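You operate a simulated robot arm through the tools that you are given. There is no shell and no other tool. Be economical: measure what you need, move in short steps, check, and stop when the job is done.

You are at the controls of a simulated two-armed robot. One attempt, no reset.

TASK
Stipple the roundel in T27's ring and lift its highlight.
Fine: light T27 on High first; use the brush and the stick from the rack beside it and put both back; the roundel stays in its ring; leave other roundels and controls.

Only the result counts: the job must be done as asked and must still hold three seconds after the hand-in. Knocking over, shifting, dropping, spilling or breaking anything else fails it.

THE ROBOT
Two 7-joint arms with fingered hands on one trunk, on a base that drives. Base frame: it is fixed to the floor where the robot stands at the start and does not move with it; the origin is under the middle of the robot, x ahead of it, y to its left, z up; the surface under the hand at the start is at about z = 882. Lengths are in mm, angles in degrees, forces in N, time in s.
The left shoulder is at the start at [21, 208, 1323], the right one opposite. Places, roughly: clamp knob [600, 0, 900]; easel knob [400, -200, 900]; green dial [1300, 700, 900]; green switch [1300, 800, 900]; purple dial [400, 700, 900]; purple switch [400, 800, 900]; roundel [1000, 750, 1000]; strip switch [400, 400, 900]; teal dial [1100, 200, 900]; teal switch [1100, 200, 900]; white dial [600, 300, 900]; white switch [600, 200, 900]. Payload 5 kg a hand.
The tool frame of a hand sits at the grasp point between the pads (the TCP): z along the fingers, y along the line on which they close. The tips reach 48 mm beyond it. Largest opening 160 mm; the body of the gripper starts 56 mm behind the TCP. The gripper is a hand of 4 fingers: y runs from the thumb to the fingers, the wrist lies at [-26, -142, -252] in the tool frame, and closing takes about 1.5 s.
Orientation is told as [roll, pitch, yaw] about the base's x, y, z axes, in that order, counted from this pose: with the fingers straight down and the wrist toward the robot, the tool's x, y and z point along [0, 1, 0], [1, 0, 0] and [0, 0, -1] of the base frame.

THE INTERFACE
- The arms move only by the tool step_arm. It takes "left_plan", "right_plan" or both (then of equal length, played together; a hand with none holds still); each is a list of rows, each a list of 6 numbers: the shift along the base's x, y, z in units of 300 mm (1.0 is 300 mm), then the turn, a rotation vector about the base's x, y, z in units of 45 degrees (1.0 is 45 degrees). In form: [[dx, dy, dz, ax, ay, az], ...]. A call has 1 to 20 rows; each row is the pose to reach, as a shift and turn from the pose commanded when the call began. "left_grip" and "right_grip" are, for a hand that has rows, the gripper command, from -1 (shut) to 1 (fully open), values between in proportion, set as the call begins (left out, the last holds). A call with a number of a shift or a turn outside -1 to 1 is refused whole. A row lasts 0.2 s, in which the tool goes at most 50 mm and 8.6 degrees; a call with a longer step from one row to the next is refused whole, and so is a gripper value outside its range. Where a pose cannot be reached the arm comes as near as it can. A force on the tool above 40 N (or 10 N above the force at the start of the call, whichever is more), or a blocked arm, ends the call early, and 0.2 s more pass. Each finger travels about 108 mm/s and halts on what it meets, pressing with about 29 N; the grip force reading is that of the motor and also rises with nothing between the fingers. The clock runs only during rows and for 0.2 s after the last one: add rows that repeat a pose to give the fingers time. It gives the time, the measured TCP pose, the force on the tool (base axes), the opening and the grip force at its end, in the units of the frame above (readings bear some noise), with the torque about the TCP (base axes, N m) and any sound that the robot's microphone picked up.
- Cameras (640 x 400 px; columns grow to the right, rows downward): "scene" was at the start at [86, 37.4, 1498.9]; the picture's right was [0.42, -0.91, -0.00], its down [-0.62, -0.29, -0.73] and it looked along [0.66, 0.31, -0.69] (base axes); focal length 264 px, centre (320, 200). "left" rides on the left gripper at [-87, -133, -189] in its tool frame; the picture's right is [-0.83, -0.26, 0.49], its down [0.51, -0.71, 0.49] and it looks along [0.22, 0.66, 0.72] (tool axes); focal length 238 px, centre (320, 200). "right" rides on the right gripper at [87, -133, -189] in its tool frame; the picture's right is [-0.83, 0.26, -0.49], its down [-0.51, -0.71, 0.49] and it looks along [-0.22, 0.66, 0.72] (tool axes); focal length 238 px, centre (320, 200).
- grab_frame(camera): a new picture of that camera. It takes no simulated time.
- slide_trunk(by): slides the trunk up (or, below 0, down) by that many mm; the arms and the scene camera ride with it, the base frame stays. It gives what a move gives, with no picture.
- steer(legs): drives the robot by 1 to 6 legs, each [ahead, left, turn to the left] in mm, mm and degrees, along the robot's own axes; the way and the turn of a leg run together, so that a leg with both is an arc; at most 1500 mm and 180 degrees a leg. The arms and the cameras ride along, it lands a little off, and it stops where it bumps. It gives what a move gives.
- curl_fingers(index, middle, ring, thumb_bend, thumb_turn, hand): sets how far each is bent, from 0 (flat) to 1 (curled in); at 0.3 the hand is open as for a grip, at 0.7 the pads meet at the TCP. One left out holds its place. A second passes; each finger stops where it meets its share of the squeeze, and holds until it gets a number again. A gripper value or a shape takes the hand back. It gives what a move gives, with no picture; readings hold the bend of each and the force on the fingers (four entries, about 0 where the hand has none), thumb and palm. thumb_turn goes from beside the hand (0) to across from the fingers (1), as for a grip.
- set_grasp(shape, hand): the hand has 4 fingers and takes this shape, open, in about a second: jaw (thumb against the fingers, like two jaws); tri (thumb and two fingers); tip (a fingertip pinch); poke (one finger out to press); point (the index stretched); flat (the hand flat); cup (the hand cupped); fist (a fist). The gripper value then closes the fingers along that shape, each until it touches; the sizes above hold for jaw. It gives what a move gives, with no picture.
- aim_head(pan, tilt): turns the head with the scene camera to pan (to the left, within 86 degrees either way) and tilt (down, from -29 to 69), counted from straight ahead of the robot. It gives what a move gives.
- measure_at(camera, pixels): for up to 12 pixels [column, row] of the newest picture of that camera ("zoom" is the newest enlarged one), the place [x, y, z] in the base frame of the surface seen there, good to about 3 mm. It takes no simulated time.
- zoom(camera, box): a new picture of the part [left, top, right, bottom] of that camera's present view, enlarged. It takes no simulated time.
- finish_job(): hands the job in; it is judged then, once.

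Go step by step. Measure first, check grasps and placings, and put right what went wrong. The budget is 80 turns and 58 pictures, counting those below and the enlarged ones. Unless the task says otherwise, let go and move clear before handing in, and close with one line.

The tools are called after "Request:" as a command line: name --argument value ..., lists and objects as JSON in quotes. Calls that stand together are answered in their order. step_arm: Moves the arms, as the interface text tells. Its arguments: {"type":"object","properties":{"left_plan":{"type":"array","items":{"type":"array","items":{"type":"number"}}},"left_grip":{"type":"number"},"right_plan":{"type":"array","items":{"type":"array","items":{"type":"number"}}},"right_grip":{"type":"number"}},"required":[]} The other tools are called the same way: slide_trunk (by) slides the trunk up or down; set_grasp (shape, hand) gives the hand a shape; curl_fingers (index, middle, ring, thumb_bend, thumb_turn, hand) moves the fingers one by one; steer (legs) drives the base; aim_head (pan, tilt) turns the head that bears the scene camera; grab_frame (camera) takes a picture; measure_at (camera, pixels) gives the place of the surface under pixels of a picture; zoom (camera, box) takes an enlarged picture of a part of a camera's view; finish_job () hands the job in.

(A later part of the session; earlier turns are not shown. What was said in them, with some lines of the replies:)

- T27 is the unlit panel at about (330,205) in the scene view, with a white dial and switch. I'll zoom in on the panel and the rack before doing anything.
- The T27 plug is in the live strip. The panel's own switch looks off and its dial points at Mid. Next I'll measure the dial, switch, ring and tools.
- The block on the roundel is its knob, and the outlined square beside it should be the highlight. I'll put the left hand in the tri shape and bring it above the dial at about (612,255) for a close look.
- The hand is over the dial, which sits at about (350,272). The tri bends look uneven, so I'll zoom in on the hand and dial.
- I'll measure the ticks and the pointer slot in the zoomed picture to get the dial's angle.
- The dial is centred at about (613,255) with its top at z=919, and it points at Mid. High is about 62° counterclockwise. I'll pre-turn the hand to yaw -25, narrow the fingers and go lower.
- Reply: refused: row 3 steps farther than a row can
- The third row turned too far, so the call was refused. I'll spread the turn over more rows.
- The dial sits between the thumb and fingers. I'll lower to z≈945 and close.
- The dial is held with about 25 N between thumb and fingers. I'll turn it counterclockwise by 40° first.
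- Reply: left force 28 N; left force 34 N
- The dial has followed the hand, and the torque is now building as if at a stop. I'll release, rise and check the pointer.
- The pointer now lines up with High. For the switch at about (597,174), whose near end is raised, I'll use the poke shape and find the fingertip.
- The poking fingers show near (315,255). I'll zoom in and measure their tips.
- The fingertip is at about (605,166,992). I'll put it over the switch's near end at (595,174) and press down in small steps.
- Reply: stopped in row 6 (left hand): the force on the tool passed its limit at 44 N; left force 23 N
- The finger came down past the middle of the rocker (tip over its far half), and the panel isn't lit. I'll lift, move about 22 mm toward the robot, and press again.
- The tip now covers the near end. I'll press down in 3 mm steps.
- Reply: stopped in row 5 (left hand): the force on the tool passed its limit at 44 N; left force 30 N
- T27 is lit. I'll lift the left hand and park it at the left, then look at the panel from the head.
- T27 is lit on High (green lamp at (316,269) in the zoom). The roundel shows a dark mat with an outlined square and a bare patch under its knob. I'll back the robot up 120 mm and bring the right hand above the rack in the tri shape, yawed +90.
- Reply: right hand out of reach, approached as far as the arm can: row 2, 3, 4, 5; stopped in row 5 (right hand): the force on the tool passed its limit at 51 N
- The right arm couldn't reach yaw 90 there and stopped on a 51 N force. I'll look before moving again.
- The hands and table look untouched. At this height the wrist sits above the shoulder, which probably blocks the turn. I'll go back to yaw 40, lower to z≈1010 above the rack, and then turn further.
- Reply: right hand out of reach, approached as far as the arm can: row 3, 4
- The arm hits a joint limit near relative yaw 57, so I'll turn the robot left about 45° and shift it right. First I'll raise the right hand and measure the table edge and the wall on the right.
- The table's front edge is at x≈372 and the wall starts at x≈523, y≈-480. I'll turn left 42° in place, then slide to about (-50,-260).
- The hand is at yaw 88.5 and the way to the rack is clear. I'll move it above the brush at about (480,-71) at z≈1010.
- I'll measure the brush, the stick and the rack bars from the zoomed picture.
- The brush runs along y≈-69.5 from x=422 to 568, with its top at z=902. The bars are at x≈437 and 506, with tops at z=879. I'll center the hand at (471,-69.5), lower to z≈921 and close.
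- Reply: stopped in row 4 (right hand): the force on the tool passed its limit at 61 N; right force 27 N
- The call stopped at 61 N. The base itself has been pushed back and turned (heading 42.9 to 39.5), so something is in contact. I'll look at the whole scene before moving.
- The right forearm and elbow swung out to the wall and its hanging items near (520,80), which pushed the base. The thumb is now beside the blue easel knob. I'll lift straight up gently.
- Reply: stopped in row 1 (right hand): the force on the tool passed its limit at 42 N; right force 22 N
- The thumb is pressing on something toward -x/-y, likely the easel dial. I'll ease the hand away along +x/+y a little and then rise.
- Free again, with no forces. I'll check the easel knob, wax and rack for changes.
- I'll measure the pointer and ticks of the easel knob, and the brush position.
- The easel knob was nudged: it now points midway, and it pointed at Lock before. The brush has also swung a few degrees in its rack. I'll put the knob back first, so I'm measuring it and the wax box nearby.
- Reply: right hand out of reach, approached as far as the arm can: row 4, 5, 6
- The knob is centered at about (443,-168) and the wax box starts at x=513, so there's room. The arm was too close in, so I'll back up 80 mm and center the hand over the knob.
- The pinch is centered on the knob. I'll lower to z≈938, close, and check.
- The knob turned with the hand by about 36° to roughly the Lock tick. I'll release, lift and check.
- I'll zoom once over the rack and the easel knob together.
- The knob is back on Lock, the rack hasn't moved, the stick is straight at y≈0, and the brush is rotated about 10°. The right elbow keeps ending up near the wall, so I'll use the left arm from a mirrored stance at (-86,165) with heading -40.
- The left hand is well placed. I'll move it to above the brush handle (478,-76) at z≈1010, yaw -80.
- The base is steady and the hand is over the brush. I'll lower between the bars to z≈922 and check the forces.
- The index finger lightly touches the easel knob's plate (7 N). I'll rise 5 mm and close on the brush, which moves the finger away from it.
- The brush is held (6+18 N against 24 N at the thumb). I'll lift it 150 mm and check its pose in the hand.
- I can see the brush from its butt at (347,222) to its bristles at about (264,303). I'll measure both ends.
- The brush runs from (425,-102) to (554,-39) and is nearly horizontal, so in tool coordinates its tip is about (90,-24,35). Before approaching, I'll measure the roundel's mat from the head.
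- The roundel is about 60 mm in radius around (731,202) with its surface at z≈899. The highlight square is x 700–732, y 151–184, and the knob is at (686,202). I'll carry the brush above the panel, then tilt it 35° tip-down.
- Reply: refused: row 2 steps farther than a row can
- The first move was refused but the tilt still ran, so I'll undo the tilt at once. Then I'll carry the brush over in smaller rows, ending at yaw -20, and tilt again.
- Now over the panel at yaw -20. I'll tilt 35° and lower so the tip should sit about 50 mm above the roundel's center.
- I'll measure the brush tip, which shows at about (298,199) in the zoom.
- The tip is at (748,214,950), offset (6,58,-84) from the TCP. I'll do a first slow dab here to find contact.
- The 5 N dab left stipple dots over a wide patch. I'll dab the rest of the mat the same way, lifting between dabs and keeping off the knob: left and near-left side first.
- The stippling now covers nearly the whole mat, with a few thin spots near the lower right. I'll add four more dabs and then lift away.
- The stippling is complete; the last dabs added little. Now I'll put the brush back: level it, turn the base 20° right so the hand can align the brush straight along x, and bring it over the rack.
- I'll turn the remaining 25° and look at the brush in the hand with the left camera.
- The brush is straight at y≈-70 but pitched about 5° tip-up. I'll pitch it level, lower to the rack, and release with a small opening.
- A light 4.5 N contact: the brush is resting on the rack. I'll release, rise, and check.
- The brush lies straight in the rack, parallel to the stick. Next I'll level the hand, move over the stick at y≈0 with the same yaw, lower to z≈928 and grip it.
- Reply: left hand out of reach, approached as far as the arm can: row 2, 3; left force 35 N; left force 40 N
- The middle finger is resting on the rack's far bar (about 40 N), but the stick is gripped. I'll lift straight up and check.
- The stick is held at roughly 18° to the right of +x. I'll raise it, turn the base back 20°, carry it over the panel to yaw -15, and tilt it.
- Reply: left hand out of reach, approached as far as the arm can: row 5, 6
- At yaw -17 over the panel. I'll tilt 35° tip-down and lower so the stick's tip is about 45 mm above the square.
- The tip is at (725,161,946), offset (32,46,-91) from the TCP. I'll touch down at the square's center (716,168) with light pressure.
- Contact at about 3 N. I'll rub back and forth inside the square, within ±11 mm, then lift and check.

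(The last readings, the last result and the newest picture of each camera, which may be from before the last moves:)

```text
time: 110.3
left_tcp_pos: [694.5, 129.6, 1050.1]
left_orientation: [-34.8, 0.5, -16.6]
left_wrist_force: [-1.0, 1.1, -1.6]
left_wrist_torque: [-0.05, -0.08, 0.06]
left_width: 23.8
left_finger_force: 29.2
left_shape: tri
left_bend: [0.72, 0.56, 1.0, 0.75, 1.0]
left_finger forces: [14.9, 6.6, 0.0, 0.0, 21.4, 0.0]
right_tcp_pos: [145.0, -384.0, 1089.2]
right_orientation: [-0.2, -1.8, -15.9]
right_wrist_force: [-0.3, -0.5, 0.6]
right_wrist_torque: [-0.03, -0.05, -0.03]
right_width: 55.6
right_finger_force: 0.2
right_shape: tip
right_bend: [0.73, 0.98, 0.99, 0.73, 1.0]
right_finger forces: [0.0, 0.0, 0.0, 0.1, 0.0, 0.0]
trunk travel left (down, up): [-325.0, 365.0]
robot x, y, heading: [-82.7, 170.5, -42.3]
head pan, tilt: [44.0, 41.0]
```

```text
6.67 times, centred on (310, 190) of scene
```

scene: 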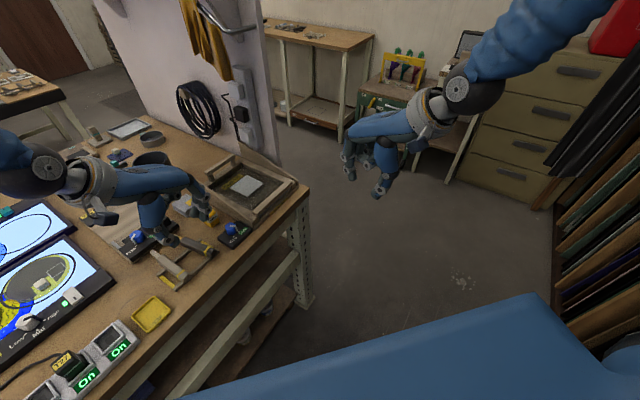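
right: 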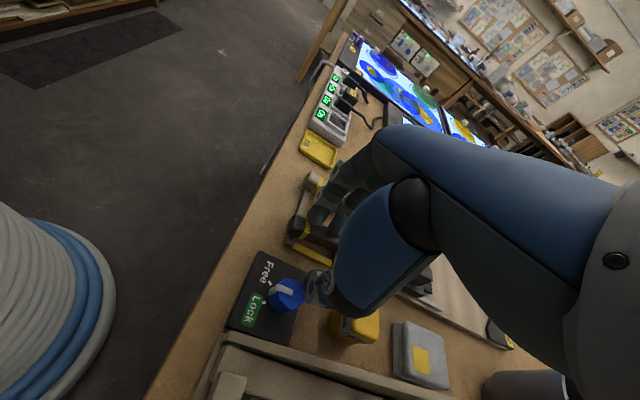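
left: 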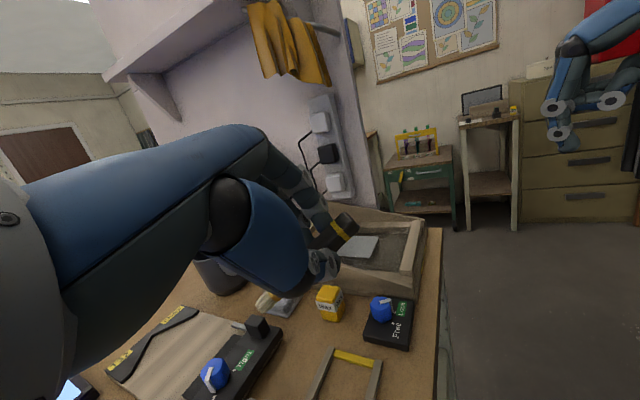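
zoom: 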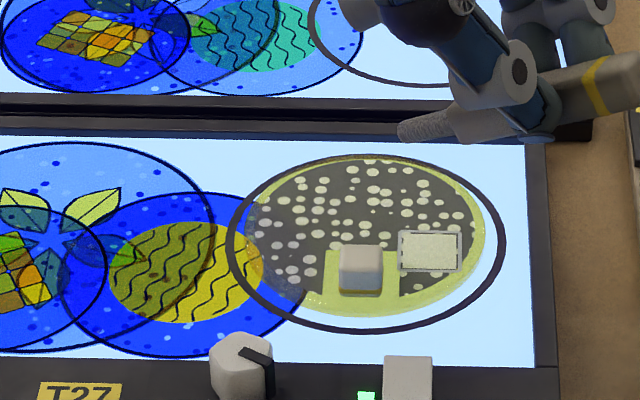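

The highlight is fully lifted: the square is clear and the rest is still stippled. Now I'll level the stick and bring it back over the rack at yaw -77, which should align it with x.

Request:
step_arm --left_plan '[[0, 0, 0.08, 0.14, -0.048, 0], [0, 0, 0.16, 0.28, -0.096, 0], [0, 0, 0.22, 0.42, -0.144, 0], [0, 0, 0.267, 0.57, -0.196, 0], [0, 0, 0.267, 0.736, -0.253, 0], [0, 0, 0.267, 0.736, -0.253, 0]]'

Request:
step_arm --left_plan '[[-0.09, -0.05, 0, 0, 0, -0.1], [-0.19, -0.11, 0, 0, 0, -0.2], [-0.29, -0.17, 0, 0, 0, -0.32], [-0.39, -0.23, 0, 0, 0, -0.44], [-0.49, -0.29, 0, 0, 0, -0.56], [-0.59, -0.345, 0, 0, 0, -0.68], [-0.68, -0.4, 0, 0, 0, -0.8], [-0.755, -0.442, 0, 0, 0, -0.9], [-0.755, -0.442, 0, 0, 0, -0.9]]'

Request:
step_arm --left_plan '[[0, 0, -0.08, 0, 0, -0.12], [0, 0, -0.16, 0, 0, -0.24], [0, 0, -0.24, 0, 0, -0.36], [0, 0, -0.3, 0, 0, -0.45], [0, 0, -0.3, 0, 0, -0.45]]'

Request:
zoom --camera "left" --box '[200, 160, 456, 320]'

```text
time: 111.7
left_tcp_pos: [697.4, 130.9, 1128.3]
left_orientation: [0.1, -1.0, -16.8]
left_wrist_force: [0.2, 0.9, -1.0]
left_wrist_torque: [-0.08, 0.02, -0.02]
left_width: 23.4
left_finger_force: 29.3
left_shape: tri
left_bend: [0.72, 0.56, 1.0, 0.75, 1.0]
left_finger forces: [14.8, 6.5, 0.1, 0.1, 21.5, 0.0]
right_tcp_pos: [146.2, -383.0, 1089.1]
right_orientation: [-0.3, -2.0, -16.0]
right_wrist_force: [-0.6, 0.9, 0.4]
right_wrist_torque: [-0.09, 0.03, -0.05]
right_width: 55.2
right_finger_force: 0.1
right_shape: tip
right_bend: [0.73, 0.98, 0.99, 0.73, 1.0]
right_finger forces: [0.0, 0.0, 0.0, 0.1, 0.1, 0.1]
trunk travel left (down, up): [-325.0, 365.0]
robot x, y, heading: [-80.5, 168.8, -42.3]
head pan, tilt: [44.0, 41.0]
```

```text
time: 113.7
left_tcp_pos: [469.7, -0.1, 1126.7]
left_orientation: [0.1, -1.0, -57.4]
left_wrist_force: [0.2, 1.0, 0.0]
left_wrist_torque: [-0.05, 0.05, -0.01]
left_width: 24.1
left_finger_force: 28.8
left_shape: tri
left_bend: [0.72, 0.56, 1.0, 0.75, 1.0]
left_finger forces: [14.8, 6.7, 0.1, 0.0, 21.5, 0.0]
right_tcp_pos: [145.3, -383.2, 1088.4]
right_orientation: [-0.2, -1.7, -16.0]
right_wrist_force: [-0.5, 0.0, 0.2]
right_wrist_torque: [0.01, 0.05, 0.01]
right_width: 55.8
right_finger_force: 0.1
right_shape: tip
right_bend: [0.73, 0.98, 0.99, 0.73, 1.0]
right_finger forces: [0.1, 0.1, 0.1, 0.1, 0.0, 0.0]
trunk travel left (down, up): [-325.0, 365.0]
robot x, y, heading: [-82.6, 167.9, -42.1]
head pan, tilt: [44.0, 41.0]
```

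```text
time: 114.9
left_tcp_pos: [470.3, -4.2, 1038.4]
left_orientation: [0.1, -1.0, -77.6]
left_wrist_force: [-0.7, 0.7, -1.1]
left_wrist_torque: [-0.02, -0.04, 0.01]
left_width: 23.5
left_finger_force: 28.6
left_shape: tri
left_bend: [0.72, 0.56, 1.0, 0.75, 1.0]
left_finger forces: [14.7, 6.8, 0.0, 0.0, 21.5, 0.1]
right_tcp_pos: [144.0, -383.7, 1089.0]
right_orientation: [-0.3, -1.8, -16.0]
right_wrist_force: [-0.5, -1.0, -0.7]
right_wrist_torque: [0.03, -0.05, 0.01]
right_width: 55.6
right_finger_force: 0.1
right_shape: tip
right_bend: [0.73, 0.98, 0.99, 0.73, 1.0]
right_finger forces: [0.0, 0.0, 0.1, 0.0, 0.0, 0.1]
trunk travel left (down, up): [-325.0, 365.0]
robot x, y, heading: [-81.0, 174.6, -42.3]
head pan, tilt: [44.0, 41.0]
```

```text
2.50 times, centred on (328, 240) of left
```

zoom: 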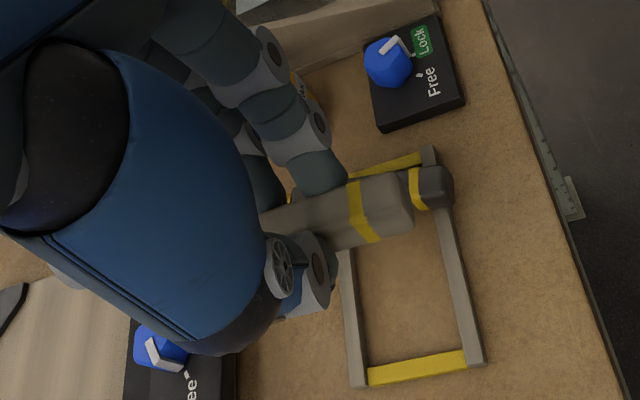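

Request:
measure_at --camera "zoom" --pixels '[[408, 205], [385, 207], [363, 211], [330, 218], [372, 178], [385, 235], [335, 192], [345, 248], [435, 187], [420, 190], [470, 320], [350, 320]]'

```text
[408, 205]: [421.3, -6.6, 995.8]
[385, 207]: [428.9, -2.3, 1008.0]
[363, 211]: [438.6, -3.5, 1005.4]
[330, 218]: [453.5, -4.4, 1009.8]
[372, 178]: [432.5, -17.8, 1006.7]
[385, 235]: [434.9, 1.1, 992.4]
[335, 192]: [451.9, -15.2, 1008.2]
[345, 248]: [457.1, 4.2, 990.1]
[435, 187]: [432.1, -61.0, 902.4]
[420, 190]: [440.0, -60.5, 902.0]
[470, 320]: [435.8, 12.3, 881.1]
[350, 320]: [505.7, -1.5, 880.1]
```

The stick is level, about 5° off, and about 4 mm to the right of its place. I'll correct both and lower it onto the bars.

Request:
step_arm --left_plan '[[0.003, 0.014, -0.06, 0, 0, -0.1], [0.003, 0.014, -0.16, 0, 0, -0.1], [0.003, 0.014, -0.25, 0, 0, -0.1], [0.003, 0.014, -0.31, 0, 0, -0.1], [0.003, 0.014, -0.335, 0, 0, -0.1], [0.003, 0.014, -0.352, 0, 0, -0.1], [0.003, 0.014, -0.352, 0, 0, -0.1]]'

```text
time: 116.5
left_tcp_pos: [469.4, 1.8, 932.1]
left_orientation: [0.1, -1.0, -82.1]
left_wrist_force: [0.0, -0.3, 0.4]
left_wrist_torque: [-0.05, 0.02, 0.03]
left_width: 23.9
left_finger_force: 28.8
left_shape: tri
left_bend: [0.72, 0.56, 1.0, 0.75, 1.0]
left_finger forces: [14.9, 6.7, 0.1, 0.1, 21.8, 0.0]
right_tcp_pos: [143.8, -383.8, 1088.4]
right_orientation: [-0.2, -1.8, -16.0]
right_wrist_force: [0.0, 0.2, -0.7]
right_wrist_torque: [0.01, 0.0, 0.01]
right_width: 55.6
right_finger_force: 0.1
right_shape: tip
right_bend: [0.73, 0.98, 0.99, 0.73, 1.0]
right_finger forces: [0.0, 0.0, 0.0, 0.1, 0.0, 0.0]
trunk travel left (down, up): [-325.0, 365.0]
robot x, y, heading: [-85.0, 171.4, -42.0]
head pan, tilt: [44.0, 41.0]
```

No contact yet, so I'll lower in 1 to 2 mm steps until it touches.

Request:
step_arm --left_plan '[[0, 0, -0.006, 0, 0, 0], [0, 0, -0.01, 0, 0, 0], [0, 0, -0.013, 0, 0, 0]]'

```text
time: 117.3
left_tcp_pos: [470.7, 1.8, 930.0]
left_orientation: [0.1, -1.0, -82.2]
left_wrist_force: [-2.6, 6.5, 24.0]
left_wrist_torque: [-0.09, 0.21, 0.05]
left_width: 24.8
left_finger_force: 29.0
left_shape: tri
left_bend: [0.73, 0.57, 1.0, 0.75, 1.0]
left_finger forces: [17.3, 6.6, 0.0, 0.0, 29.6, 0.1]
right_tcp_pos: [143.9, -382.1, 1089.5]
right_orientation: [-0.2, -1.9, -16.1]
right_wrist_force: [-0.6, -0.3, 0.4]
right_wrist_torque: [-0.01, 0.03, -0.02]
right_width: 55.1
right_finger_force: 0.0
right_shape: tip
right_bend: [0.73, 0.98, 0.99, 0.73, 1.0]
right_finger forces: [0.0, 0.0, 0.0, 0.1, 0.1, 0.1]
trunk travel left (down, up): [-325.0, 365.0]
robot x, y, heading: [-85.2, 171.0, -42.0]
head pan, tilt: [44.0, 41.0]
```

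Seated. I'll relieve the pressure, open the fingers a little and rise clear.

Request:
step_arm --left_plan '[[0, 0, 0.008, 0, 0, 0], [0, 0, 0.008, 0, 0, 0]]'

Request:
step_arm --left_plan '[[0, 0, 0, 0, 0, 0], [0, 0, 0.004, 0, 0, 0], [0, 0, 0.008, 0, 0, 0], [0, 0, 0.04, 0, 0, 0], [0, 0, 0.1, 0, 0, 0], [0, 0, 0.2, 0, 0, 0], [0, 0, 0.34, 0, 0, 0], [0, 0.1, 0.48, 0, 0, 0], [0, 0.25, 0.5, 0, 0, 0], [0, 0.4, 0.5, 0, 0, 0], [0, 0.5, 0.5, 0, 0, 0.1], [0, 0.5, 0.5, 0, 0, 0.25]]' --left_grip -0.4

Request:
aim_head --pan 15 --tilt 48

Request:
grab_frame --camera "scene"

```text
time: 117.9
left_tcp_pos: [470.3, 1.3, 931.7]
left_orientation: [0.1, -1.1, -82.0]
left_wrist_force: [-1.2, 2.9, 12.9]
left_wrist_torque: [-0.01, 0.12, 0.03]
left_width: 24.7
left_finger_force: 28.9
left_shape: tri
left_bend: [0.73, 0.57, 1.0, 0.75, 1.0]
left_finger forces: [16.3, 6.6, 0.1, 0.1, 26.2, 0.0]
right_tcp_pos: [144.1, -383.7, 1088.6]
right_orientation: [-0.1, -1.9, -16.0]
right_wrist_force: [-0.3, -1.0, 0.0]
right_wrist_torque: [0.0, -0.01, -0.02]
right_width: 55.6
right_finger_force: 0.0
right_shape: tip
right_bend: [0.73, 0.98, 0.99, 0.73, 1.0]
right_finger forces: [0.0, 0.1, 0.1, 0.0, 0.0, 0.0]
trunk travel left (down, up): [-325.0, 365.0]
robot x, y, heading: [-86.8, 171.8, -42.3]
head pan, tilt: [44.0, 41.0]
```

```text
refused: row 8 steps farther than a row can; nothing moved
```

```text
time: 118.9
left_tcp_pos: [469.5, 1.3, 931.6]
left_orientation: [0.1, -1.0, -82.1]
left_wrist_force: [-1.7, 2.5, 9.0]
left_wrist_torque: [0.03, 0.13, 0.03]
left_width: 24.4
left_finger_force: 29.2
left_shape: tri
left_bend: [0.72, 0.57, 1.0, 0.75, 1.0]
left_finger forces: [15.8, 6.5, 0.1, 0.1, 25.5, 0.0]
right_tcp_pos: [143.8, -382.4, 1088.2]
right_orientation: [-0.2, -1.9, -16.0]
right_wrist_force: [0.4, -0.3, -0.4]
right_wrist_torque: [0.0, -0.02, -0.01]
right_width: 55.5
right_finger_force: 0.1
right_shape: tip
right_bend: [0.73, 0.98, 0.99, 0.73, 1.0]
right_finger forces: [0.1, 0.1, 0.1, 0.0, 0.0, 0.0]
trunk travel left (down, up): [-325.0, 365.0]
robot x, y, heading: [-86.5, 170.5, -42.4]
head pan, tilt: [15.0, 48.0]
```

```text
2 pictures are left
```

scene: 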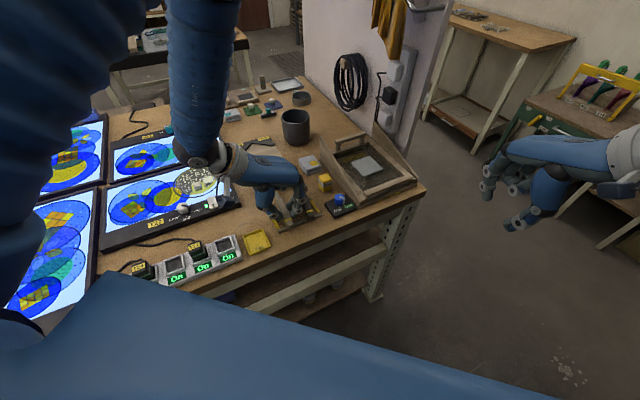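

The release call was refused for one long step, so the stick is still held. I'll repeat it with shorter steps.

Request:
step_arm --left_plan '[[0, 0, 0, 0, 0, 0], [0, 0, 0.004, 0, 0, 0], [0, 0, 0.008, 0, 0, 0], [0, 0, 0.008, 0, 0, 0], [0, 0, 0.04, 0, 0, 0], [0, 0, 0.1, 0, 0, 0], [0, 0, 0.2, 0, 0, 0], [0, 0, 0.34, 0, 0, 0], [0, 0, 0.48, 0, 0, 0], [0, 0.1, 0.55, 0, 0, 0.1], [0, 0.22, 0.6, 0, 0, 0.25], [0, 0.34, 0.6, 0, 0, 0.4], [0, 0.48, 0.6, 0, 0, 0.55], [0, 0.62, 0.6, 0, 0, 0.7]]' --left_grip -0.4

Request:
zoom --camera "scene" --box '[170, 150, 362, 270]'

```text
time: 121.9
left_tcp_pos: [523.5, 178.3, 1120.6]
left_orientation: [-0.1, -0.8, -50.7]
left_wrist_force: [0.5, 0.8, 0.2]
left_wrist_torque: [-0.09, -0.02, -0.01]
left_width: 48.2
left_finger_force: 0.1
left_shape: tri
left_bend: [0.74, 0.54, 0.99, 0.74, 1.0]
left_finger forces: [0.0, 0.0, 0.0, 0.1, 0.0, 0.1]
left hand out of reach, approached as far as the arm can: row 13, 14
right_tcp_pos: [144.6, -382.8, 1088.2]
right_orientation: [-0.3, -1.9, -16.1]
right_wrist_force: [0.2, 0.5, -0.2]
right_wrist_torque: [-0.05, 0.01, 0.0]
right_width: 55.5
right_finger_force: 0.1
right_shape: tip
right_bend: [0.73, 0.98, 0.99, 0.73, 1.0]
right_finger forces: [0.0, 0.1, 0.1, 0.1, 0.0, 0.1]
trunk travel left (down, up): [-325.0, 365.0]
robot x, y, heading: [-85.1, 172.9, -42.4]
head pan, tilt: [15.0, 48.0]
```

```text
3.33 times, centred on (266, 210) of scene
```

zoom: 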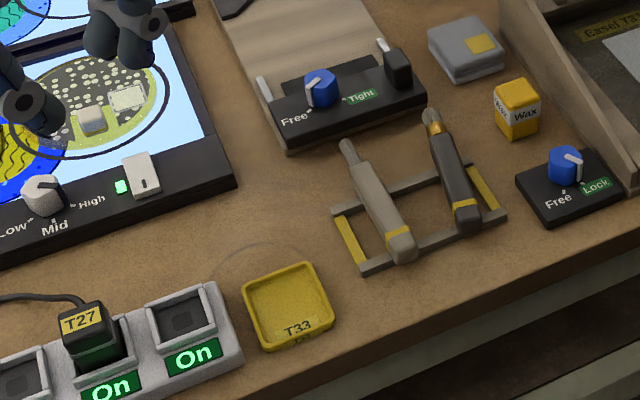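

Request:
measure_at --camera "zoom" --pixels '[[348, 147], [375, 190], [402, 245], [430, 114], [450, 165], [467, 217], [340, 210], [470, 168], [365, 268], [500, 215], [567, 163], [578, 170]]'

```text
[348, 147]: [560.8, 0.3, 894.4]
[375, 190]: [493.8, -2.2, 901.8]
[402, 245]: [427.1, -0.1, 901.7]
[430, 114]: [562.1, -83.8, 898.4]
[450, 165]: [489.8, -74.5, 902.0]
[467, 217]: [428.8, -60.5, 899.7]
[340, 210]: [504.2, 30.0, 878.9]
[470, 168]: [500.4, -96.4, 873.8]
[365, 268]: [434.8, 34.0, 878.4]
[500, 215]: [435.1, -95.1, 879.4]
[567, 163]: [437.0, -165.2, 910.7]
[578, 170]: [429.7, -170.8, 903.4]
```

The stick is straight in its slot and the brush rests on both bars of its own. The rack hasn't moved, the easel knob is on Lock, and T27 is lit on High with the roundel stippled, its highlight clear, in its ring. The hands are empty and clear, so I'm handing in.

Request:
finish_job

```text
The job is handed in.
```

I handed the job in: T27 is lit on High, its roundel is stippled with the highlight lifted and still in its ring, and the stick and brush are back in the rack. Two things aren't quite as found: I knocked the easel knob off Lock by accident and turned it back to Lock, and the brush lies about 10° off straight in its slot.
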